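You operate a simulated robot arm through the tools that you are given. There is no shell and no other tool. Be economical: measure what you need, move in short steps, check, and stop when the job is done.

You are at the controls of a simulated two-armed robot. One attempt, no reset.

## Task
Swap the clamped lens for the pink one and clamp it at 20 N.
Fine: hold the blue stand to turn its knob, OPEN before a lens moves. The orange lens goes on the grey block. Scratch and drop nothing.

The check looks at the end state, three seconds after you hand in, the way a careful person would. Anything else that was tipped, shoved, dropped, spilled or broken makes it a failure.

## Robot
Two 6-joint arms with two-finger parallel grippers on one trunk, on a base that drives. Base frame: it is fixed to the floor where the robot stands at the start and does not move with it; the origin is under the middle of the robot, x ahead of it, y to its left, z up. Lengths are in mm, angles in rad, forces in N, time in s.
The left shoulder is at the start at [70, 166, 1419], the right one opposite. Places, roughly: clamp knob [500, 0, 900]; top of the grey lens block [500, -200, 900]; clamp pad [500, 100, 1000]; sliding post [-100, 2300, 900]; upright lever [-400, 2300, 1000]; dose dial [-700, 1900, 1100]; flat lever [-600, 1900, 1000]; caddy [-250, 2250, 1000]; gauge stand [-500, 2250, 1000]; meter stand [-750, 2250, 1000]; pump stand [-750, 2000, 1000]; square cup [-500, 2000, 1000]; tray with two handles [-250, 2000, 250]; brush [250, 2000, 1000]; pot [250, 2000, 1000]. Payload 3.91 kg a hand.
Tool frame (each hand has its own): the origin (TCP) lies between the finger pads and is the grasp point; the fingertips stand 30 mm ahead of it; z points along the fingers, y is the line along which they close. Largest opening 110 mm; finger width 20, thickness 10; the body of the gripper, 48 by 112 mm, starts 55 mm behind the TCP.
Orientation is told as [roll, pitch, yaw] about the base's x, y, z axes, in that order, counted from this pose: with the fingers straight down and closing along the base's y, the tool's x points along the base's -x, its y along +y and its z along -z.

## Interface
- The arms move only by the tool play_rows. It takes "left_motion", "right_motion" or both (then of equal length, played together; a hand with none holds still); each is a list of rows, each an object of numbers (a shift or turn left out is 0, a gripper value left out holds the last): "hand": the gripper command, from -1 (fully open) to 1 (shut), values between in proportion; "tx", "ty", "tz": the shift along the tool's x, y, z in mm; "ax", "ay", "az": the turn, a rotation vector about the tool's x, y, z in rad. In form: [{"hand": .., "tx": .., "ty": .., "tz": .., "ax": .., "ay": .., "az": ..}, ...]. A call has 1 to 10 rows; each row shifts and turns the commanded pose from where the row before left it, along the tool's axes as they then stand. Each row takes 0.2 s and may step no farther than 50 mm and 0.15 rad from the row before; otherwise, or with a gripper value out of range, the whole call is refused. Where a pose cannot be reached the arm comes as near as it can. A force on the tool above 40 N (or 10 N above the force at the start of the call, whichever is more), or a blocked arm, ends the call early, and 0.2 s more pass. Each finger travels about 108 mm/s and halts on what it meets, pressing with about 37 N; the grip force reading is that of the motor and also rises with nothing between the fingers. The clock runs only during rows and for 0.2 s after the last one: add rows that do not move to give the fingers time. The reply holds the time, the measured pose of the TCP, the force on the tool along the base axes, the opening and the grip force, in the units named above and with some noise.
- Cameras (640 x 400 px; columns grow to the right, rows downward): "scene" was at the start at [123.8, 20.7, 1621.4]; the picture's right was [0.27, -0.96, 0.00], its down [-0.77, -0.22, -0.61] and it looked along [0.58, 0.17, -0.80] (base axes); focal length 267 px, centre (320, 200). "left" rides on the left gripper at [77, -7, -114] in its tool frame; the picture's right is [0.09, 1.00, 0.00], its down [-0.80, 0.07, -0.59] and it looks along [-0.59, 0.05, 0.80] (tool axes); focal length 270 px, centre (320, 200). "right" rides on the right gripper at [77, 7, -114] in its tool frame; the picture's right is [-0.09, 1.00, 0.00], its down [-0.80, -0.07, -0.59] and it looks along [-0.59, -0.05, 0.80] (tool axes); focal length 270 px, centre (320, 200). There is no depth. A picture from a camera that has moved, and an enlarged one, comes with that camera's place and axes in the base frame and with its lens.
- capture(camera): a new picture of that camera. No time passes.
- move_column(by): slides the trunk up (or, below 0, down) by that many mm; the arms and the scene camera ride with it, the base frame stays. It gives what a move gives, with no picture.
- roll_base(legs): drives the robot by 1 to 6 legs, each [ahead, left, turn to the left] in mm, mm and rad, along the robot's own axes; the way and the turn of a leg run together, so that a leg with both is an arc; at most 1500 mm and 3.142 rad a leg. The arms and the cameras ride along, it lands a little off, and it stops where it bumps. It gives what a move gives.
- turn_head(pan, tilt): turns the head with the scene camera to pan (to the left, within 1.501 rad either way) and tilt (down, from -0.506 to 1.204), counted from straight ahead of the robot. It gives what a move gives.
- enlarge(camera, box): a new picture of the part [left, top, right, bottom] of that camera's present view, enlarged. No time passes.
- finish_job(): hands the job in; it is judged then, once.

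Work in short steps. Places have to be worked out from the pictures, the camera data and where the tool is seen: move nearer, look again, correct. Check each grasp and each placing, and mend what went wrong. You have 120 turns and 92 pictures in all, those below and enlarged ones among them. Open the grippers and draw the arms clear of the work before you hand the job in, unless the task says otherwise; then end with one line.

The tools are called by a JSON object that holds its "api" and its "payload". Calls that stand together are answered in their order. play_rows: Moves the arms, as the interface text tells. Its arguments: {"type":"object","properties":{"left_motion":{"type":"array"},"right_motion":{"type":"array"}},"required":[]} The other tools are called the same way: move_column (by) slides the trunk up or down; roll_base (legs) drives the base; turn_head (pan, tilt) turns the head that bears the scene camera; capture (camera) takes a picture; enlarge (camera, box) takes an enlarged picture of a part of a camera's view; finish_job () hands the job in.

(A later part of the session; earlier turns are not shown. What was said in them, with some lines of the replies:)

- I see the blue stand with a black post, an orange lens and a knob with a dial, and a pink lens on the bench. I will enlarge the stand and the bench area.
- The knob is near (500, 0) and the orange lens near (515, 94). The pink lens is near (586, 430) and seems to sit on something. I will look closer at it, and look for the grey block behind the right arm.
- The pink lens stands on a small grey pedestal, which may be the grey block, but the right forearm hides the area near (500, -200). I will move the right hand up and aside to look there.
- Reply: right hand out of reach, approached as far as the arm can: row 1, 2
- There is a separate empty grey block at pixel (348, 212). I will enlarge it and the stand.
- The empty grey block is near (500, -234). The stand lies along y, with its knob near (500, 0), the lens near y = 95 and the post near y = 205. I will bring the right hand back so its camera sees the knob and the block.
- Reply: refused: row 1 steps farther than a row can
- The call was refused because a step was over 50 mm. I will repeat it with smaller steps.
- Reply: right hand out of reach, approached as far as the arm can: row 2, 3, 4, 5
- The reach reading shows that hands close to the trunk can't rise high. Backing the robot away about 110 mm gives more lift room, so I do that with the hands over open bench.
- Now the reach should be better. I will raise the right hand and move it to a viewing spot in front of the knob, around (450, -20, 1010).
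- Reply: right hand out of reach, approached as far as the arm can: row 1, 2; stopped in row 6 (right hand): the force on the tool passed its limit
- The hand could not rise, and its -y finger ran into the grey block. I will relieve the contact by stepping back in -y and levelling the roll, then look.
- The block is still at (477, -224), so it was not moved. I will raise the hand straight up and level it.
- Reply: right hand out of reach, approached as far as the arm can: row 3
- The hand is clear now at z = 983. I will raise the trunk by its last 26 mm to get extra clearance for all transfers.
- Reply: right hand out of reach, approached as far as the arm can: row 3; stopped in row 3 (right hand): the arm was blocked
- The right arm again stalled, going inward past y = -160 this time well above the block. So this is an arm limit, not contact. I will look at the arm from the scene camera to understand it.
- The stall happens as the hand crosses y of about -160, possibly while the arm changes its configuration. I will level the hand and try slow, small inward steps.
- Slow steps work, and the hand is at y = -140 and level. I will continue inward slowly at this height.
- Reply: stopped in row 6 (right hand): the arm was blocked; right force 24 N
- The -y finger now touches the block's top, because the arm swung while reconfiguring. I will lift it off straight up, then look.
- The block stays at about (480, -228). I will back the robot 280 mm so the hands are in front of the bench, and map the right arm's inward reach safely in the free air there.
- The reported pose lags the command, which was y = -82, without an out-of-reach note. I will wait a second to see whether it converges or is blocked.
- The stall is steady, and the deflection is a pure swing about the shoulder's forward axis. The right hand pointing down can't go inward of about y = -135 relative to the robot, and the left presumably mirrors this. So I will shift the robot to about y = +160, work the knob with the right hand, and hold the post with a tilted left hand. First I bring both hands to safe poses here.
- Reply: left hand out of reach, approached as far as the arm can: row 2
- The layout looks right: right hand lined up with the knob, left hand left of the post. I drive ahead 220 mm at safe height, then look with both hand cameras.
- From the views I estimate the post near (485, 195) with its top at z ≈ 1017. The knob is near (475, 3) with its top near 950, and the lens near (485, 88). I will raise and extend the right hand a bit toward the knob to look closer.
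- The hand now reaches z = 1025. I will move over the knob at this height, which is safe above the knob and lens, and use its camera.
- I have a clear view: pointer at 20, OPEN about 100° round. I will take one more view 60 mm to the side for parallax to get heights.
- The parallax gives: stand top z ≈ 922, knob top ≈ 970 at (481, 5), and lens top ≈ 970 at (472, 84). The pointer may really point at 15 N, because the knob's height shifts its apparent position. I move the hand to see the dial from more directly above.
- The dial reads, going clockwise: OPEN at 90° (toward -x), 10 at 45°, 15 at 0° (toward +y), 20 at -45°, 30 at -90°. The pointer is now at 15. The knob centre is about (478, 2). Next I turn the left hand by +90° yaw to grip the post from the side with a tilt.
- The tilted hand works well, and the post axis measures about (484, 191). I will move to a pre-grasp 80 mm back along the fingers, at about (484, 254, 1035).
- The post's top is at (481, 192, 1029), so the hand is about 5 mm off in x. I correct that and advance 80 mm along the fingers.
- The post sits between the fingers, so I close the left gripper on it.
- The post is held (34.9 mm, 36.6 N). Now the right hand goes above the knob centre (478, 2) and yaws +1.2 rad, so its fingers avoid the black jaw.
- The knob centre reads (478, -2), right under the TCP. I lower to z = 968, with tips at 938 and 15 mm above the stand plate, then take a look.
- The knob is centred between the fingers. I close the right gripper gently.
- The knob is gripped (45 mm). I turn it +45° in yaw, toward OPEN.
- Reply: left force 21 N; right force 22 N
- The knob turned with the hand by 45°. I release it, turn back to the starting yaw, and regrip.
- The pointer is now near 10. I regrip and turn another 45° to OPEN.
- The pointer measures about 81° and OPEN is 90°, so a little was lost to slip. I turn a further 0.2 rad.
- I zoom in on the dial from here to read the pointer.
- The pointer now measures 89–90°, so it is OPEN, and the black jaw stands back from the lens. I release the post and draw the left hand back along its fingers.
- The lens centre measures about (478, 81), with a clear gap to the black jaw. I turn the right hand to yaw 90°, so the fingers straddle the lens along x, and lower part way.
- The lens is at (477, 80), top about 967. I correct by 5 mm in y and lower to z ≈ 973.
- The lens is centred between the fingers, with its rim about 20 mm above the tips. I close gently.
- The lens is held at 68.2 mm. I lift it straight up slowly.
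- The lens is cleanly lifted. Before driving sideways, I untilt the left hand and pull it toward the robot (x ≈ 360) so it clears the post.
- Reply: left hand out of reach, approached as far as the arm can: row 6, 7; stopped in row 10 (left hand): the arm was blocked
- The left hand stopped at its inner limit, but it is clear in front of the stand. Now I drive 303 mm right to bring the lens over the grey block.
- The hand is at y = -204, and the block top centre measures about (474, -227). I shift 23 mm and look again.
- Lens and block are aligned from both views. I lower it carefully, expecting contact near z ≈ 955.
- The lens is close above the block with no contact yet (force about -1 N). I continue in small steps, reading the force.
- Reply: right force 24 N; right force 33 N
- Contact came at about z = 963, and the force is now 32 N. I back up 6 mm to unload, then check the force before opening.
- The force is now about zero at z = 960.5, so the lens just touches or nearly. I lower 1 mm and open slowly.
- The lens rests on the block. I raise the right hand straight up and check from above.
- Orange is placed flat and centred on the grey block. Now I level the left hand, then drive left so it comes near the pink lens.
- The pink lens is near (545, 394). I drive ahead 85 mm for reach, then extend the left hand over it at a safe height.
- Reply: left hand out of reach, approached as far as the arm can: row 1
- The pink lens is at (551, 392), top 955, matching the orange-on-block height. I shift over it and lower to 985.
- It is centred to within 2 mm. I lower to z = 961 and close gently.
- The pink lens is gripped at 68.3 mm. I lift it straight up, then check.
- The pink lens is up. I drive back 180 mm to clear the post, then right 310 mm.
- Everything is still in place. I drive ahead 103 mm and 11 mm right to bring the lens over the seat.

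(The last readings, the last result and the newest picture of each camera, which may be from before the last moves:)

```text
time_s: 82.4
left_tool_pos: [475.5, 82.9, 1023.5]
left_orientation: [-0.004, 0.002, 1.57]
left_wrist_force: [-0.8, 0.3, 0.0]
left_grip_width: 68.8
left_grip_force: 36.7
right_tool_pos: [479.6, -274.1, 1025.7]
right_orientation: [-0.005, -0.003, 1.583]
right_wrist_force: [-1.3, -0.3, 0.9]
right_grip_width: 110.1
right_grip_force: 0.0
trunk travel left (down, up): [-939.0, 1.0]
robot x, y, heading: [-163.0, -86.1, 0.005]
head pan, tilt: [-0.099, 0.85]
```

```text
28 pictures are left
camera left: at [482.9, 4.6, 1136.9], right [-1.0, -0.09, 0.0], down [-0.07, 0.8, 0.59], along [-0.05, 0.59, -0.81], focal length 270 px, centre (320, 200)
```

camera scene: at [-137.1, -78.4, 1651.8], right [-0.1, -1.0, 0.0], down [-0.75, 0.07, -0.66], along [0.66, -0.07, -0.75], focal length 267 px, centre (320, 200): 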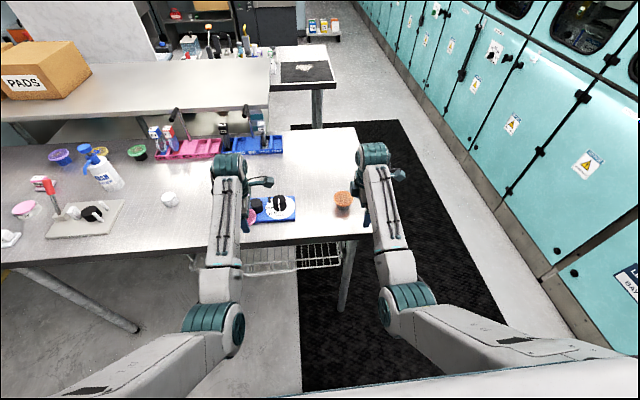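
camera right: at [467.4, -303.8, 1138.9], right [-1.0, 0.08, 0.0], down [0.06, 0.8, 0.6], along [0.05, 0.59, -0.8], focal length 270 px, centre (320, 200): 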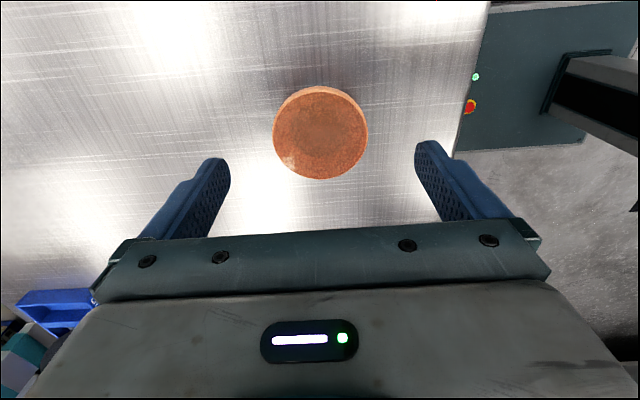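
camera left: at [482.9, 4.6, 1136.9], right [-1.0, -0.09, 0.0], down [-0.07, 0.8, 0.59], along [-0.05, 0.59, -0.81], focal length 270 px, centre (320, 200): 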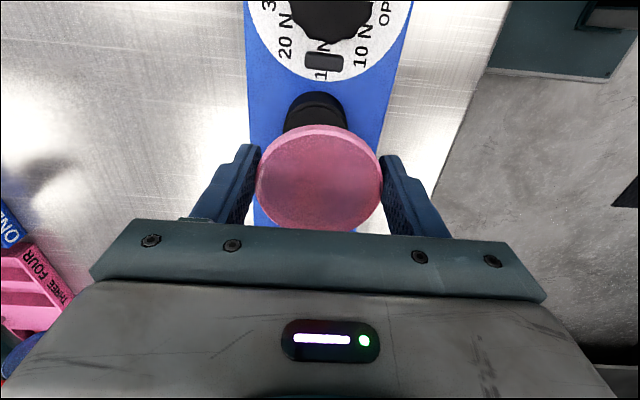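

The seat centre measures x ≈ 480, and the orange lens was at y ≈ 79 when clamped. I shift the lens by about 3 mm in x and 4 mm in y, then lower part way and look.

{"api": "play_rows", "payload": {"left_motion": [{"ty": -3, "tx": 4}, {"tz": 15}, {"tz": 13}, {}]}}

{"api": "capture", "payload": {"camera": "left"}}

{"api": "turn_head", "payload": {"pan": 0.35, "tilt": 0.85}}

{"api": "enlarge", "payload": {"camera": "scene", "box": [240, 150, 480, 300]}}

```text
time_s: 83.4
left_tool_pos: [482.5, 77.1, 993.2]
left_orientation: [0.0, 0.0, 1.571]
left_wrist_force: [0.2, -0.3, 0.1]
left_grip_width: 68.3
left_grip_force: 36.5
right_tool_pos: [482.3, -275.1, 1024.6]
right_orientation: [-0.003, -0.004, 1.584]
right_wrist_force: [-0.3, 0.5, 0.6]
right_grip_width: 109.9
right_grip_force: 0.0
trunk travel left (down, up): [-939.0, 1.0]
robot x, y, heading: [-159.9, -83.4, -0.002]
head pan, tilt: [-0.099, 0.85]
```

```text
27 pictures are left
camera left: at [490.0, -0.6, 1107.2], right [-1.0, -0.09, 0.0], down [-0.07, 0.8, 0.59], along [-0.05, 0.59, -0.8], focal length 270 px, centre (320, 200)
```

left: 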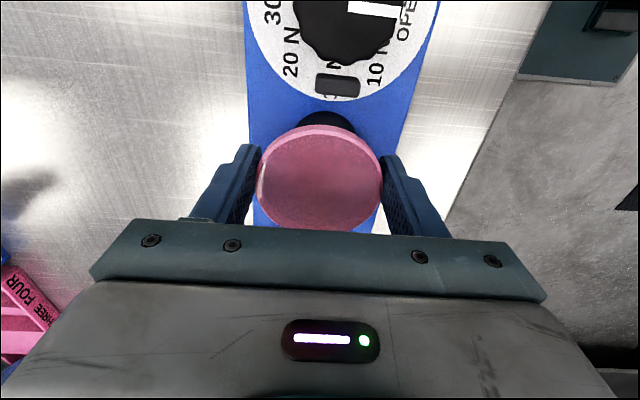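

```text
time_s: 84.3
left_tool_pos: [482.1, 75.8, 993.5]
left_orientation: [0.0, 0.0, 1.572]
left_wrist_force: [-0.8, -0.1, -0.2]
left_grip_width: 68.2
left_grip_force: 37.1
right_tool_pos: [482.0, -274.4, 1024.0]
right_orientation: [-0.005, -0.002, 1.583]
right_wrist_force: [0.4, -0.6, -1.0]
right_grip_width: 110.0
right_grip_force: 0.1
trunk travel left (down, up): [-939.0, 1.0]
robot x, y, heading: [-160.1, -85.2, 0.002]
head pan, tilt: [0.351, 0.85]
```

```text
2.67 times, centred on (360, 225) of scene
camera zoom: at [-36.5, -57.0, 1651.8], right [0.35, -0.94, 0.0], down [-0.71, -0.26, -0.66], along [0.62, 0.23, -0.75], focal length 711 px, centre (213, 133)
```

zoom: 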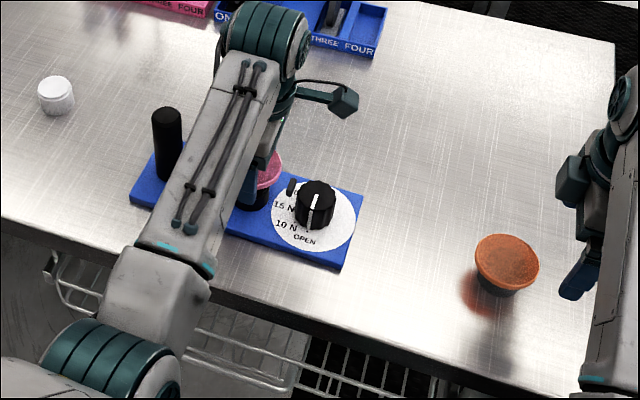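

The view shows the lens about 4 mm too far in +x. In y it should go about +2 mm to centre between the jaws. I correct, lower to 984 and look once more.

{"api": "play_rows", "payload": {"left_motion": [{"ty": 3.5, "tx": -2}, {"tz": 9}, {}]}}

{"api": "capture", "payload": {"camera": "left"}}

```text
time_s: 85.1
left_tool_pos: [478.8, 78.1, 983.3]
left_orientation: [-0.001, 0.0, 1.572]
left_wrist_force: [-0.3, 0.0, -0.4]
left_grip_width: 68.4
left_grip_force: 37.0
right_tool_pos: [482.2, -275.4, 1022.9]
right_orientation: [-0.004, 0.0, 1.583]
right_wrist_force: [0.2, 0.5, 0.1]
right_grip_width: 110.0
right_grip_force: 0.1
trunk travel left (down, up): [-939.0, 1.0]
robot x, y, heading: [-162.6, -83.2, -0.002]
head pan, tilt: [0.351, 0.85]
```

```text
25 pictures are left
camera left: at [485.7, 1.5, 1097.8], right [-1.0, -0.09, 0.0], down [-0.07, 0.8, 0.59], along [-0.05, 0.59, -0.8], focal length 270 px, centre (320, 200)
```

left: 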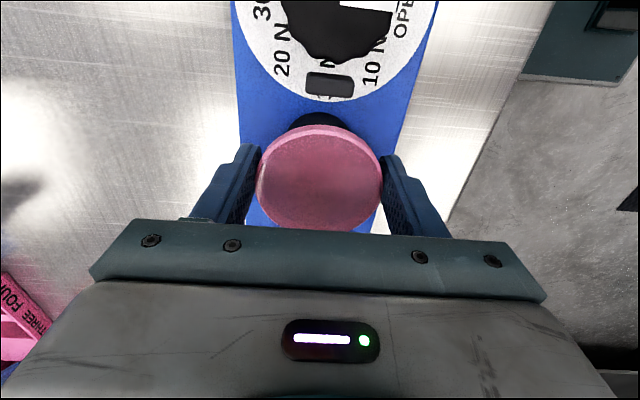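

Seat and lens are now aligned. I lower in small steps to contact, expected at z ≈ 974.

{"api": "play_rows", "payload": {"left_motion": [{"tz": 4}, {"tz": 3}, {}]}}

{"api": "play_rows", "payload": {"left_motion": [{"tz": 1.5}, {}]}}

```text
time_s: 85.9
left_tool_pos: [478.9, 78.9, 976.9]
left_orientation: [-0.001, 0.0, 1.57]
left_wrist_force: [-0.1, 0.0, -0.4]
left_grip_width: 68.2
left_grip_force: 36.9
right_tool_pos: [481.4, -274.1, 1024.1]
right_orientation: [-0.004, -0.002, 1.584]
right_wrist_force: [0.5, 0.7, 0.6]
right_grip_width: 110.0
right_grip_force: 0.0
trunk travel left (down, up): [-939.0, 1.0]
robot x, y, heading: [-166.5, -84.1, 0.003]
head pan, tilt: [0.351, 0.85]
```

```text
time_s: 86.5
left_tool_pos: [479.0, 79.5, 974.4]
left_orientation: [0.001, 0.0, 1.571]
left_wrist_force: [1.0, -1.2, 0.0]
left_grip_width: 68.3
left_grip_force: 37.1
right_tool_pos: [483.4, -273.6, 1024.0]
right_orientation: [-0.003, -0.001, 1.583]
right_wrist_force: [-0.5, -0.2, 0.4]
right_grip_width: 110.0
right_grip_force: 0.1
trunk travel left (down, up): [-939.0, 1.0]
robot x, y, heading: [-162.5, -83.3, 0.001]
head pan, tilt: [0.351, 0.85]
```

{"api": "play_rows", "payload": {"left_motion": [{"tz": 1.2}, {}]}}

{"api": "play_rows", "payload": {"left_motion": [{"tz": 1.2}, {}]}}

```text
time_s: 87.1
left_tool_pos: [477.0, 78.2, 973.3]
left_orientation: [0.0, 0.001, 1.572]
left_wrist_force: [0.2, 0.9, -1.2]
left_grip_width: 68.6
left_grip_force: 36.8
right_tool_pos: [482.6, -274.4, 1024.1]
right_orientation: [-0.006, -0.001, 1.582]
right_wrist_force: [-0.1, -0.5, 0.6]
right_grip_width: 110.1
right_grip_force: 0.0
trunk travel left (down, up): [-939.0, 1.0]
robot x, y, heading: [-162.6, -83.9, 0.002]
head pan, tilt: [0.351, 0.85]
```

```text
time_s: 87.7
left_tool_pos: [477.4, 78.6, 971.7]
left_orientation: [-0.002, 0.0, 1.571]
left_wrist_force: [0.1, 0.1, -0.5]
left_grip_width: 68.3
left_grip_force: 37.4
right_tool_pos: [482.6, -274.1, 1024.4]
right_orientation: [-0.002, -0.001, 1.584]
right_wrist_force: [0.1, -0.6, 0.0]
right_grip_width: 110.2
right_grip_force: 0.1
trunk travel left (down, up): [-939.0, 1.0]
robot x, y, heading: [-163.4, -86.6, 0.001]
head pan, tilt: [0.351, 0.85]
```

No contact yet at z = 971.7, so I continue in about 1 mm steps.

{"api": "play_rows", "payload": {"left_motion": [{"tz": 1.2}, {}]}}

{"api": "play_rows", "payload": {"left_motion": [{"tz": 1.2}, {}]}}

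{"api": "enlarge", "payload": {"camera": "left", "box": [224, 60, 416, 180]}}

```text
time_s: 88.3
left_tool_pos: [477.7, 79.0, 971.4]
left_orientation: [0.0, -0.001, 1.57]
left_wrist_force: [1.7, 0.0, 3.5]
left_grip_width: 68.6
left_grip_force: 37.0
right_tool_pos: [481.5, -274.1, 1024.5]
right_orientation: [-0.004, -0.001, 1.584]
right_wrist_force: [-0.3, 0.4, -0.3]
right_grip_width: 109.8
right_grip_force: 0.0
trunk travel left (down, up): [-939.0, 1.0]
robot x, y, heading: [-157.9, -86.2, 0.001]
head pan, tilt: [0.351, 0.85]
```

```text
time_s: 88.9
left_tool_pos: [477.7, 79.2, 971.9]
left_orientation: [-0.002, 0.0, 1.571]
left_wrist_force: [4.9, -1.0, 10.1]
left_grip_width: 68.1
left_grip_force: 37.2
right_tool_pos: [481.1, -275.3, 1023.8]
right_orientation: [-0.003, -0.001, 1.583]
right_wrist_force: [-1.0, -0.3, 0.2]
right_grip_width: 110.0
right_grip_force: 0.1
trunk travel left (down, up): [-939.0, 1.0]
robot x, y, heading: [-159.5, -86.6, 0.002]
head pan, tilt: [0.351, 0.85]
```

```text
3.33 times, centred on (320, 120) of left
camera zoom: at [484.4, 0.9, 1085.9], right [-1.0, -0.09, 0.0], down [-0.07, 0.8, 0.59], along [-0.05, 0.59, -0.8], focal length 901 px, centre (320, 467)
```

zoom: 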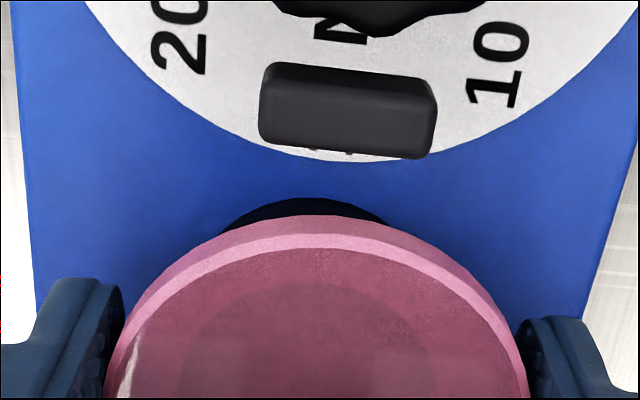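

Contact is at 10 N, and the lens looks well placed with a gap to the black jaw. I back up 1 mm and open slowly.

{"api": "play_rows", "payload": {"left_motion": [{"tz": -1}, {}, {"hand": -0.3}, {"hand": -0.6}, {"hand": -1}, {}, {}]}}

{"api": "play_rows", "payload": {"left_motion": [{"tz": -15}, {"tz": -20}, {"tz": -15}, {}]}}

{"api": "capture", "payload": {"camera": "left"}}

```text
time_s: 90.5
left_tool_pos: [477.7, 79.1, 972.9]
left_orientation: [0.0, 0.0, 1.572]
left_wrist_force: [-0.7, -0.1, 0.2]
left_grip_width: 109.9
left_grip_force: 0.0
right_tool_pos: [482.2, -274.3, 1024.2]
right_orientation: [-0.003, -0.001, 1.582]
right_wrist_force: [0.0, 0.0, -0.4]
right_grip_width: 109.9
right_grip_force: 0.0
trunk travel left (down, up): [-939.0, 1.0]
robot x, y, heading: [-157.2, -83.9, 0.006]
head pan, tilt: [0.351, 0.85]
```

```text
time_s: 91.5
left_tool_pos: [478.9, 81.6, 1021.5]
left_orientation: [0.0, 0.002, 1.573]
left_wrist_force: [0.6, 0.5, -0.8]
left_grip_width: 110.1
left_grip_force: 0.0
right_tool_pos: [482.8, -274.4, 1024.5]
right_orientation: [-0.003, 0.0, 1.583]
right_wrist_force: [-0.1, 0.8, 0.3]
right_grip_width: 110.1
right_grip_force: 0.0
trunk travel left (down, up): [-939.0, 1.0]
robot x, y, heading: [-159.5, -84.7, 0.002]
head pan, tilt: [0.351, 0.85]
```

```text
23 pictures are left
camera left: at [486.4, 3.6, 1135.2], right [-1.0, -0.09, 0.0], down [-0.07, 0.8, 0.59], along [-0.05, 0.59, -0.8], focal length 270 px, centre (320, 200)
```

left: 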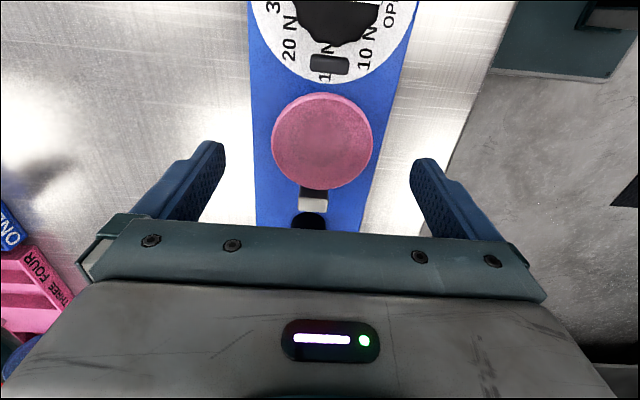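

The pink lens sits squarely on the seat. I pull the left hand toward the robot to clear the post and drive left 245 mm, back to the two-hand knob position.

{"api": "play_rows", "payload": {"left_motion": [{"ty": 30}, {"ty": 40}, {"ty": 40}, {}]}}

{"api": "roll_base", "payload": {"legs": [[-5, 245, 0]]}}

```text
time_s: 92.5
left_tool_pos: [370.5, 79.7, 1010.5]
left_orientation: [-0.003, 0.0, 1.571]
left_wrist_force: [0.4, -0.8, 0.7]
left_grip_width: 110.0
left_grip_force: 0.1
left hand out of reach, approached as far as the arm can: row 3
right_tool_pos: [483.4, -274.3, 1023.5]
right_orientation: [-0.001, -0.001, 1.583]
right_wrist_force: [1.4, 0.0, -0.2]
right_grip_width: 110.1
right_grip_force: 0.1
trunk travel left (down, up): [-939.0, 1.0]
robot x, y, heading: [-161.3, -85.2, 0.004]
head pan, tilt: [0.351, 0.85]
```

```text
time_s: 94.3
left_tool_pos: [364.3, 322.2, 1011.5]
left_orientation: [-0.005, -0.002, 1.573]
left_wrist_force: [-0.2, -0.1, 0.1]
left_grip_width: 110.1
left_grip_force: 0.0
right_tool_pos: [477.9, -29.6, 1022.9]
right_orientation: [-0.005, -0.003, 1.584]
right_wrist_force: [0.1, -0.3, 0.1]
right_grip_width: 110.1
right_grip_force: 0.0
trunk travel left (down, up): [-939.0, 1.0]
robot x, y, heading: [-168.8, 158.3, 0.007]
head pan, tilt: [0.351, 0.85]
```

I tilt the left hand by 0.9 rad, then move it to the same pre-grasp in front of the post.

{"api": "play_rows", "payload": {"left_motion": [{"ay": 0.15}, {"ay": 0.15}, {"ay": 0.15}, {"ay": 0.15}, {"ay": 0.15}, {"ay": 0.15}, {}]}}

{"api": "play_rows", "payload": {"left_motion": [{"tx": 15.5, "ty": -29, "tz": 7.5}, {"tx": 15.5, "ty": -29, "tz": 7.5}, {"tx": 15.5, "ty": -29, "tz": 7.5}, {"tx": 15.5, "ty": -29, "tz": 7.5}, {}]}}

{"api": "capture", "payload": {"camera": "left"}}

```text
time_s: 95.9
left_tool_pos: [364.3, 323.4, 1011.2]
left_orientation: [-0.006, 0.9, 1.567]
left_wrist_force: [0.2, -0.1, -0.1]
left_grip_width: 109.8
left_grip_force: 0.2
right_tool_pos: [477.5, -28.7, 1023.6]
right_orientation: [-0.003, -0.001, 1.586]
right_wrist_force: [0.1, 0.3, -0.3]
right_grip_width: 110.2
right_grip_force: 0.0
trunk travel left (down, up): [-939.0, 1.0]
robot x, y, heading: [-168.4, 157.0, 0.003]
head pan, tilt: [0.351, 0.85]
```

```text
time_s: 97.1
left_tool_pos: [476.7, 262.3, 1041.1]
left_orientation: [-0.006, 0.901, 1.567]
left_wrist_force: [0.2, 0.0, -0.3]
left_grip_width: 109.9
left_grip_force: 0.2
right_tool_pos: [477.0, -28.3, 1023.2]
right_orientation: [-0.004, -0.001, 1.585]
right_wrist_force: [-0.4, -0.1, -0.1]
right_grip_width: 110.2
right_grip_force: 0.0
trunk travel left (down, up): [-939.0, 1.0]
robot x, y, heading: [-169.2, 158.1, -0.001]
head pan, tilt: [0.351, 0.85]
```

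```text
22 pictures are left
camera left: at [484.4, 303.7, 1171.9], right [-1.0, -0.06, 0.06], down [-0.07, 0.96, -0.26], along [-0.05, -0.26, -0.96], focal length 270 px, centre (320, 200)
```

left: 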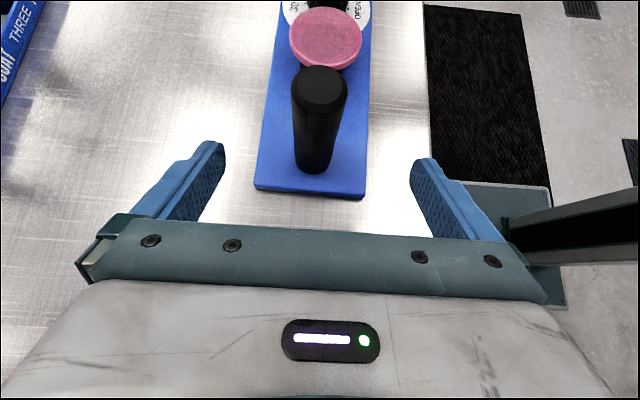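

The post is at x ≈ 480 and the hand at 476.7. I correct by 3.5 mm, advance 90 mm, then close on the post.

{"api": "play_rows", "payload": {"left_motion": [{"ty": -3.5, "tz": 25}, {"tz": 32}, {"tz": 32}, {}]}}

{"api": "capture", "payload": {"camera": "left"}}

```text
time_s: 98.1
left_tool_pos: [483.2, 192.2, 982.8]
left_orientation: [-0.005, 0.901, 1.567]
left_wrist_force: [-0.9, 0.0, -0.1]
left_grip_width: 110.1
left_grip_force: 0.0
right_tool_pos: [476.6, -28.3, 1022.2]
right_orientation: [-0.002, -0.003, 1.585]
right_wrist_force: [0.6, -0.3, -0.3]
right_grip_width: 110.0
right_grip_force: 0.1
trunk travel left (down, up): [-939.0, 1.0]
robot x, y, heading: [-165.1, 164.2, 0.005]
head pan, tilt: [0.351, 0.85]
```

```text
21 pictures are left
camera left: at [488.9, 233.4, 1115.1], right [-1.0, -0.06, 0.06], down [-0.07, 0.96, -0.26], along [-0.05, -0.26, -0.96], focal length 270 px, centre (320, 200)
```

left: 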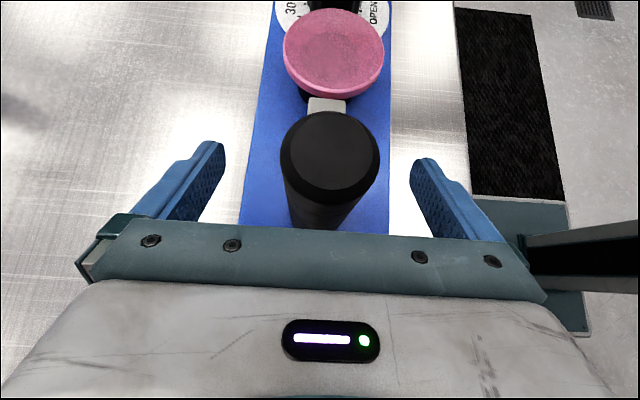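

The post is nearly centred. I nudge the hand 1.5 mm and close gently, since the lens is still unclamped.

{"api": "play_rows", "payload": {"left_motion": [{"ty": 1.5, "hand": 0}, {"hand": 0.15}, {"hand": 0.25}, {"hand": 0.32}, {"hand": 0.4}, {"hand": 1}, {}]}}

{"api": "play_rows", "payload": {"right_motion": [{"tx": -15}, {"tx": -14, "ty": -0.5}, {}]}}

{"api": "capture", "payload": {"camera": "left"}}

{"api": "capture", "payload": {"camera": "right"}}

```text
time_s: 99.7
left_tool_pos: [480.6, 192.9, 984.7]
left_orientation: [-0.008, 0.899, 1.568]
left_wrist_force: [-0.3, 0.5, 1.6]
left_grip_width: 34.9
left_grip_force: 36.9
right_tool_pos: [476.4, -29.2, 1023.0]
right_orientation: [-0.005, -0.001, 1.585]
right_wrist_force: [0.2, 0.3, 0.0]
right_grip_width: 109.7
right_grip_force: 0.0
trunk travel left (down, up): [-939.0, 1.0]
robot x, y, heading: [-166.9, 160.5, 0.004]
head pan, tilt: [0.351, 0.85]
```

```text
time_s: 100.5
left_tool_pos: [482.6, 193.2, 984.3]
left_orientation: [-0.008, 0.9, 1.568]
left_wrist_force: [-1.1, -0.4, 0.7]
left_grip_width: 34.9
left_grip_force: 36.7
right_tool_pos: [475.3, 0.8, 1024.3]
right_orientation: [-0.006, -0.002, 1.585]
right_wrist_force: [0.0, 0.9, 0.3]
right_grip_width: 109.8
right_grip_force: 0.2
trunk travel left (down, up): [-939.0, 1.0]
robot x, y, heading: [-167.3, 161.7, 0.008]
head pan, tilt: [0.351, 0.85]
```

```text
20 pictures are left
camera left: at [488.0, 233.9, 1115.9], right [-1.0, -0.06, 0.06], down [-0.07, 0.96, -0.26], along [-0.05, -0.26, -0.96], focal length 270 px, centre (320, 200)
```

left: 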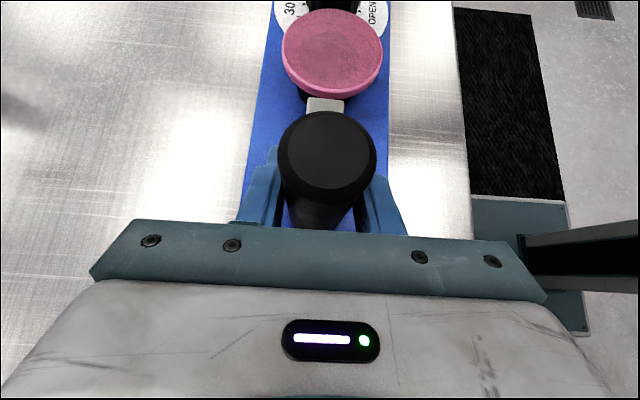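

```text
19 pictures are left
camera right: at [468.3, -75.6, 1139.7], right [-1.0, 0.07, 0.0], down [0.06, 0.8, 0.6], along [0.05, 0.59, -0.8], focal length 270 px, centre (320, 200)
```

right: 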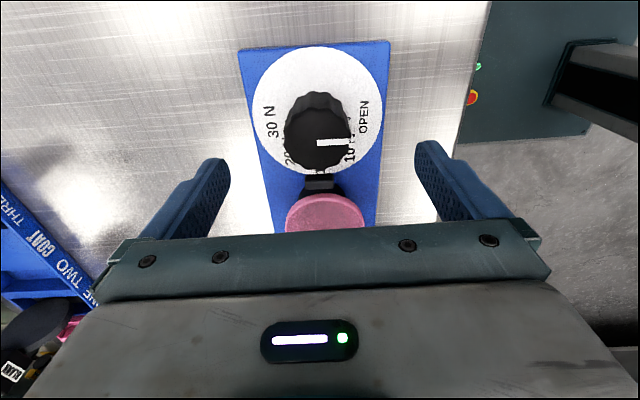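

The knob is centred under the hand and the pointer still shows OPEN. I yaw to 2.1 rad and lower onto the knob.

{"api": "play_rows", "payload": {"right_motion": [{"ty": -1.5}, {"az": -0.13}, {"az": -0.13}, {"az": -0.13}, {"az": -0.125}, {"tz": 25}, {"tz": 20}, {"tz": 11}, {}]}}

{"api": "capture", "payload": {"camera": "right"}}

```text
time_s: 102.5
left_tool_pos: [481.9, 192.8, 985.2]
left_orientation: [-0.006, 0.899, 1.568]
left_wrist_force: [-1.4, -0.2, 0.8]
left_grip_width: 34.9
left_grip_force: 36.7
right_tool_pos: [478.8, 2.3, 967.0]
right_orientation: [-0.003, 0.002, 2.099]
right_wrist_force: [0.5, -0.7, -0.4]
right_grip_width: 109.9
right_grip_force: 0.1
trunk travel left (down, up): [-939.0, 1.0]
robot x, y, heading: [-170.2, 162.8, 0.006]
head pan, tilt: [0.351, 0.85]
```

```text
18 pictures are left
camera right: at [510.5, -67.4, 1082.1], right [-0.9, -0.43, 0.0], down [-0.35, 0.73, 0.59], along [-0.25, 0.54, -0.8], focal length 270 px, centre (320, 200)
```

right: 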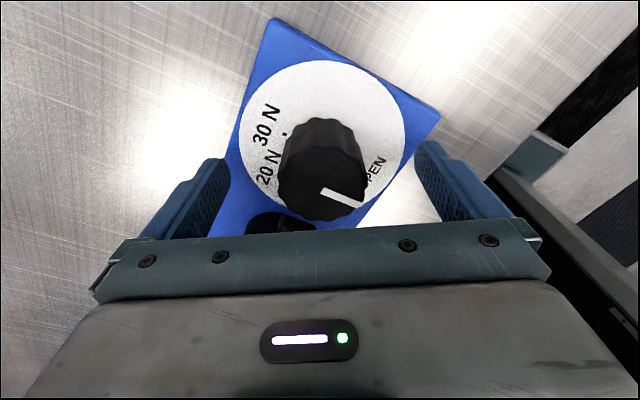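

The knob is centred. I close on it and turn 1.15 rad clockwise, which tightens it.

{"api": "play_rows", "payload": {"right_motion": [{"hand": 0}, {"hand": 0.4}, {"hand": 1}, {}, {}]}}

{"api": "play_rows", "payload": {"right_motion": [{"az": 0.144}, {"az": 0.144}, {"az": 0.144}, {"az": 0.144}, {"az": 0.144}, {"az": 0.144}, {"az": 0.144}, {"az": 0.142}, {}]}}

{"api": "capture", "payload": {"camera": "left"}}

```text
time_s: 103.7
left_tool_pos: [482.1, 192.2, 984.1]
left_orientation: [-0.008, 0.897, 1.568]
left_wrist_force: [1.5, 4.7, 1.1]
left_grip_width: 35.1
left_grip_force: 37.3
right_tool_pos: [478.9, 0.6, 967.1]
right_orientation: [-0.003, 0.001, 2.101]
right_wrist_force: [-2.6, -4.5, 0.5]
right_grip_width: 44.8
right_grip_force: 36.7
trunk travel left (down, up): [-939.0, 1.0]
robot x, y, heading: [-167.9, 159.6, 0.001]
head pan, tilt: [0.351, 0.85]
```

```text
time_s: 105.7
left_tool_pos: [481.3, 192.4, 984.9]
left_orientation: [-0.007, 0.9, 1.567]
left_wrist_force: [2.7, 7.4, 1.6]
left_grip_width: 35.2
left_grip_force: 37.1
right_tool_pos: [477.9, 1.6, 966.8]
right_orientation: [-0.001, -0.004, 0.948]
right_wrist_force: [-2.9, -7.4, 0.5]
right_grip_width: 44.8
right_grip_force: 37.2
trunk travel left (down, up): [-939.0, 1.0]
robot x, y, heading: [-171.2, 164.2, 0.008]
head pan, tilt: [0.351, 0.85]
```

```text
17 pictures are left
camera left: at [488.1, 233.9, 1116.0], right [-1.0, -0.06, 0.06], down [-0.07, 0.96, -0.26], along [-0.05, -0.26, -0.96], focal length 270 px, centre (320, 200)
```

left: 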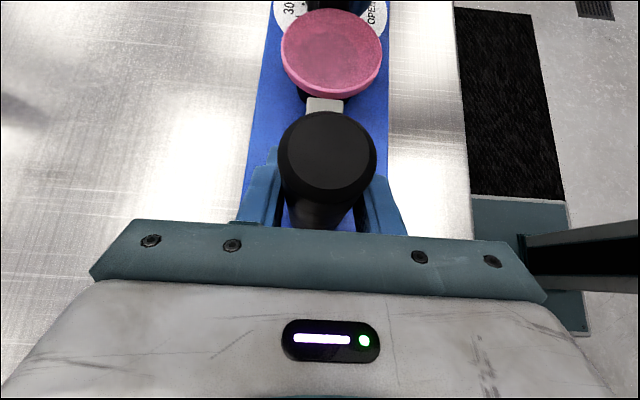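

The knob turned smoothly and the lens sits fine. I release, turn back to 2.1 rad and regrip for the second pass.

{"api": "play_rows", "payload": {"right_motion": [{"hand": -0.3}, {}, {"az": -0.144}, {"az": -0.144}, {"az": -0.144}, {"az": -0.144}, {"az": -0.144}, {"az": -0.144}, {"az": -0.144}, {"az": -0.142}]}}

{"api": "capture", "payload": {"camera": "right"}}

```text
time_s: 107.9
left_tool_pos: [480.6, 193.2, 984.5]
left_orientation: [-0.009, 0.899, 1.566]
left_wrist_force: [-0.8, -0.7, 0.8]
left_grip_width: 35.0
left_grip_force: 37.4
right_tool_pos: [479.1, 1.1, 966.8]
right_orientation: [-0.003, 0.0, 2.103]
right_wrist_force: [-0.6, 0.0, 0.5]
right_grip_width: 71.4
right_grip_force: 0.1
trunk travel left (down, up): [-939.0, 1.0]
robot x, y, heading: [-171.2, 157.5, 0.005]
head pan, tilt: [0.351, 0.85]
```

```text
16 pictures are left
camera right: at [510.9, -67.7, 1082.3], right [-0.9, -0.43, 0.0], down [-0.35, 0.73, 0.59], along [-0.25, 0.54, -0.8], focal length 270 px, centre (320, 200)
```

right: 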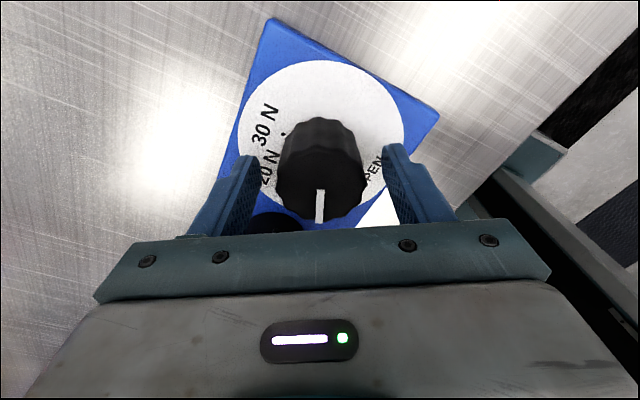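

The pointer is at about 24°, and 20 N is at -45°, so 1.2 rad remains. I grip and turn.

{"api": "play_rows", "payload": {"right_motion": [{"hand": 0.4}, {"hand": 1}, {}, {}]}}

{"api": "play_rows", "payload": {"right_motion": [{"az": 0.15}, {"az": 0.15}, {"az": 0.15}, {"az": 0.15}, {"az": 0.15}, {"az": 0.15}, {"az": 0.15}, {"az": 0.15}, {}]}}

{"api": "capture", "payload": {"camera": "right"}}

```text
time_s: 108.9
left_tool_pos: [481.9, 193.6, 984.7]
left_orientation: [-0.007, 0.9, 1.566]
left_wrist_force: [1.3, 0.6, 0.4]
left_grip_width: 34.9
left_grip_force: 37.0
right_tool_pos: [477.9, 0.6, 967.2]
right_orientation: [-0.002, 0.0, 2.099]
right_wrist_force: [-0.7, -1.6, 0.7]
right_grip_width: 44.7
right_grip_force: 37.1
trunk travel left (down, up): [-939.0, 1.0]
robot x, y, heading: [-165.4, 155.9, 0.004]
head pan, tilt: [0.351, 0.85]
```

```text
time_s: 110.9
left_tool_pos: [480.3, 192.4, 984.7]
left_orientation: [-0.008, 0.902, 1.568]
left_wrist_force: [-3.2, -3.3, 3.3]
left_grip_width: 35.0
left_grip_force: 36.9
right_tool_pos: [478.3, 0.1, 968.1]
right_orientation: [-0.002, -0.004, 0.898]
right_wrist_force: [3.1, 3.4, -1.9]
right_grip_width: 44.9
right_grip_force: 36.7
trunk travel left (down, up): [-939.0, 1.0]
robot x, y, heading: [-167.7, 162.9, 0.004]
head pan, tilt: [0.351, 0.85]
```

```text
15 pictures are left
camera right: at [423.8, -54.5, 1082.3], right [-0.72, 0.69, 0.0], down [0.55, 0.58, 0.6], along [0.41, 0.43, -0.8], focal length 270 px, centre (320, 200)
```

right: 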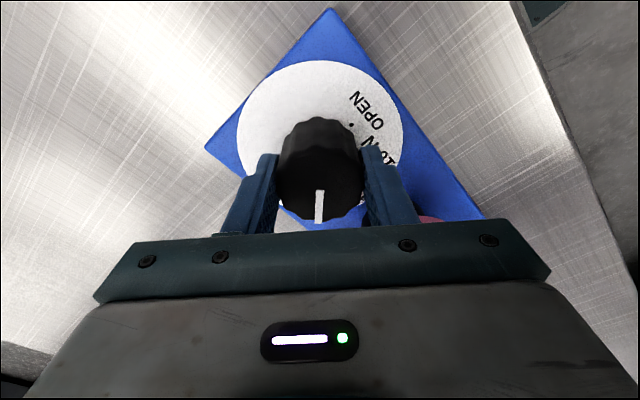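

The pointer computes to -45°, which is 20 N. I open, raise the hand, and verify from above.

{"api": "play_rows", "payload": {"right_motion": [{"hand": -0.3}, {}, {"hand": -1}, {}, {"tz": -20}, {"tz": -25}, {"tz": -12}, {}]}}

{"api": "enlarge", "payload": {"camera": "right", "box": [200, 20, 456, 180]}}

```text
time_s: 112.7
left_tool_pos: [482.3, 193.6, 984.6]
left_orientation: [-0.007, 0.898, 1.567]
left_wrist_force: [1.2, 0.7, 2.4]
left_grip_width: 34.6
left_grip_force: 37.0
right_tool_pos: [479.9, -1.6, 1025.7]
right_orientation: [-0.002, -0.003, 0.901]
right_wrist_force: [0.2, 0.7, 0.0]
right_grip_width: 110.2
right_grip_force: 0.2
trunk travel left (down, up): [-939.0, 1.0]
robot x, y, heading: [-168.4, 162.0, 0.006]
head pan, tilt: [0.351, 0.85]
```

```text
2.50 times, centred on (328, 100) of right
camera zoom: at [425.4, -55.8, 1140.3], right [-0.73, 0.69, 0.0], down [0.55, 0.58, 0.6], along [0.41, 0.43, -0.8], focal length 676 px, centre (300, 450)
```

zoom: 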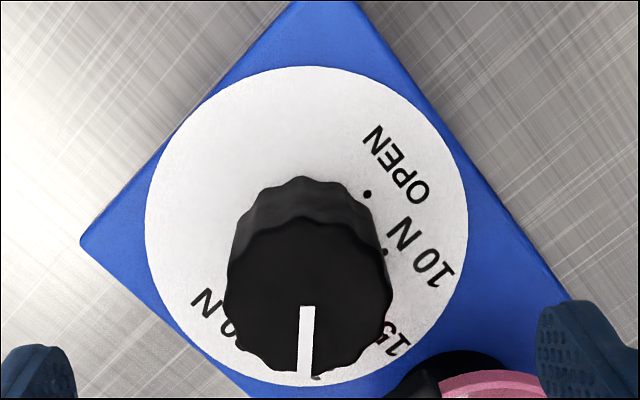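

The pointer is about -46°, aligned with the 20 N mark within 2°. I release the post and withdraw the left hand.

{"api": "play_rows", "payload": {"left_motion": [{"hand": 0.2}, {"hand": -0.4}, {"hand": -1}, {}, {"tz": -30}, {"tz": -30}, {"tz": -30}, {}], "right_motion": [{"az": 0.15}, {"az": 0.15}, {"az": 0.15}, {"az": 0.15}, {"az": 0.15}, {"az": 0.15}, {}, {}]}}

{"api": "play_rows", "payload": {"right_motion": [{"tx": -25}, {"tx": -22}, {}]}}

{"api": "enlarge", "payload": {"camera": "right", "box": [220, 10, 540, 210]}}

{"api": "capture", "payload": {"camera": "left"}}

```text
time_s: 114.5
left_tool_pos: [481.8, 263.9, 1042.4]
left_orientation: [-0.007, 0.901, 1.568]
left_wrist_force: [0.6, 0.0, -0.3]
left_grip_width: 109.9
left_grip_force: 0.1
right_tool_pos: [478.4, -1.2, 1023.9]
right_orientation: [0.002, -0.001, 0.0]
right_wrist_force: [0.3, -0.2, 0.3]
right_grip_width: 110.2
right_grip_force: 0.1
trunk travel left (down, up): [-939.0, 1.0]
robot x, y, heading: [-167.3, 159.2, 0.009]
head pan, tilt: [0.351, 0.85]
```

```text
time_s: 115.3
left_tool_pos: [481.1, 264.8, 1042.7]
left_orientation: [-0.008, 0.898, 1.567]
left_wrist_force: [0.3, 0.1, 0.8]
left_grip_width: 109.8
left_grip_force: 0.0
right_tool_pos: [525.2, 0.5, 1023.0]
right_orientation: [0.002, -0.002, 0.002]
right_wrist_force: [-1.2, 0.3, 0.0]
right_grip_width: 109.8
right_grip_force: 0.0
trunk travel left (down, up): [-939.0, 1.0]
robot x, y, heading: [-168.5, 162.0, 0.009]
head pan, tilt: [0.351, 0.85]
```

```text
2.00 times, centred on (380, 110) of right
camera zoom: at [446.7, 9.0, 1139.3], right [0.09, 1.0, 0.0], down [0.8, -0.07, 0.6], along [0.59, -0.05, -0.8], focal length 541 px, centre (200, 380)
```

zoom: 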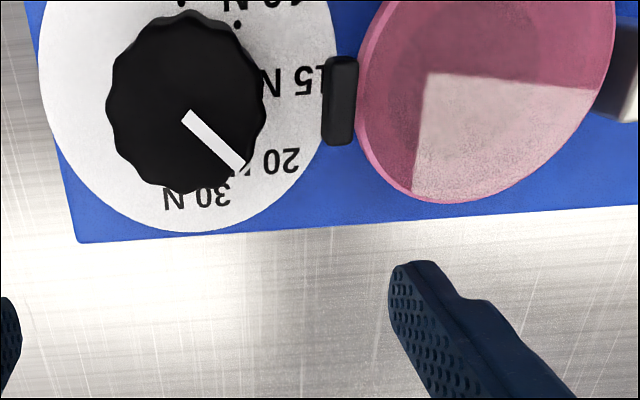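

```text
12 pictures are left
camera left: at [488.6, 305.1, 1173.3], right [-1.0, -0.06, 0.06], down [-0.07, 0.96, -0.26], along [-0.05, -0.26, -0.96], focal length 270 px, centre (320, 200)
```

left: 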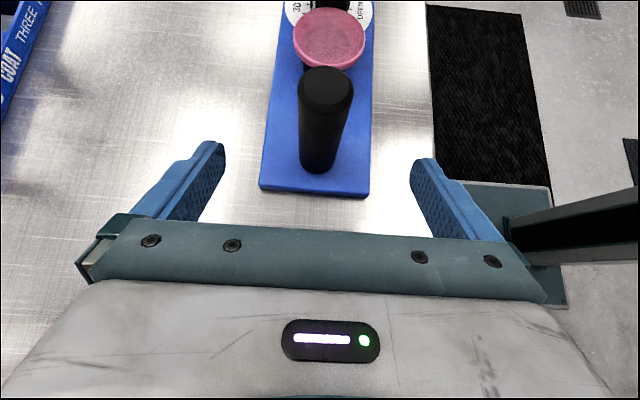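

The pink lens is held between the jaws, the pointer is at 20 N (about -46°), and the stand has not moved. I back the robot away with both hands high, then take a final look.

{"api": "roll_base", "payload": {"legs": [[-280, 0, 0]]}}

{"api": "turn_head", "payload": {"pan": -0.15, "tilt": 0.75}}

{"api": "enlarge", "payload": {"camera": "scene", "box": [160, 100, 480, 300]}}

```text
time_s: 117.3
left_tool_pos: [205.7, 257.9, 1040.6]
left_orientation: [-0.003, 0.899, 1.56]
left_wrist_force: [0.3, 0.2, -0.3]
left_grip_width: 109.8
left_grip_force: 0.1
right_tool_pos: [245.9, -5.4, 1022.6]
right_orientation: [0.0, -0.001, -0.008]
right_wrist_force: [-0.6, -0.5, 0.1]
right_grip_width: 109.9
right_grip_force: 0.0
trunk travel left (down, up): [-939.0, 1.0]
robot x, y, heading: [-446.7, 161.7, -0.003]
head pan, tilt: [0.351, 0.85]
```

```text
time_s: 118.2
left_tool_pos: [204.0, 257.9, 1042.7]
left_orientation: [-0.009, 0.902, 1.558]
left_wrist_force: [-0.4, 0.6, -0.2]
left_grip_width: 110.1
left_grip_force: 0.1
right_tool_pos: [244.4, -4.8, 1024.7]
right_orientation: [0.001, -0.003, -0.008]
right_wrist_force: [-0.4, 0.6, 0.7]
right_grip_width: 110.0
right_grip_force: 0.1
trunk travel left (down, up): [-939.0, 1.0]
robot x, y, heading: [-447.9, 162.0, -0.005]
head pan, tilt: [-0.15, 0.75]
```

```text
2.00 times, centred on (320, 200) of scene
camera zoom: at [-314.1, 147.4, 1659.9], right [-0.15, -0.99, 0.0], down [-0.67, 0.1, -0.73], along [0.72, -0.11, -0.68], focal length 533 px, centre (320, 200)
```

zoom: 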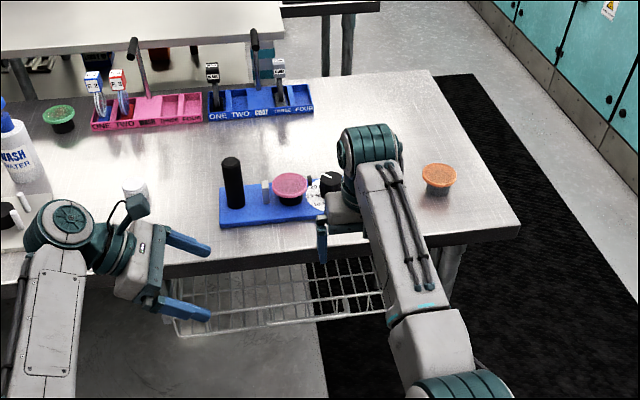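

The pink lens is in the clamp, the orange lens is on the grey block, nothing else was disturbed, and the arms are clear and open. I hand the job in.

{"api": "finish_job", "payload": {}}

```text
The job is handed in.
```

The pink lens is clamped with the knob at 20 N (within about 2°), the orange lens rests on the grey block, and both grippers are open and clear. The right hand bumped the grey block twice early on, but it showed no movement.
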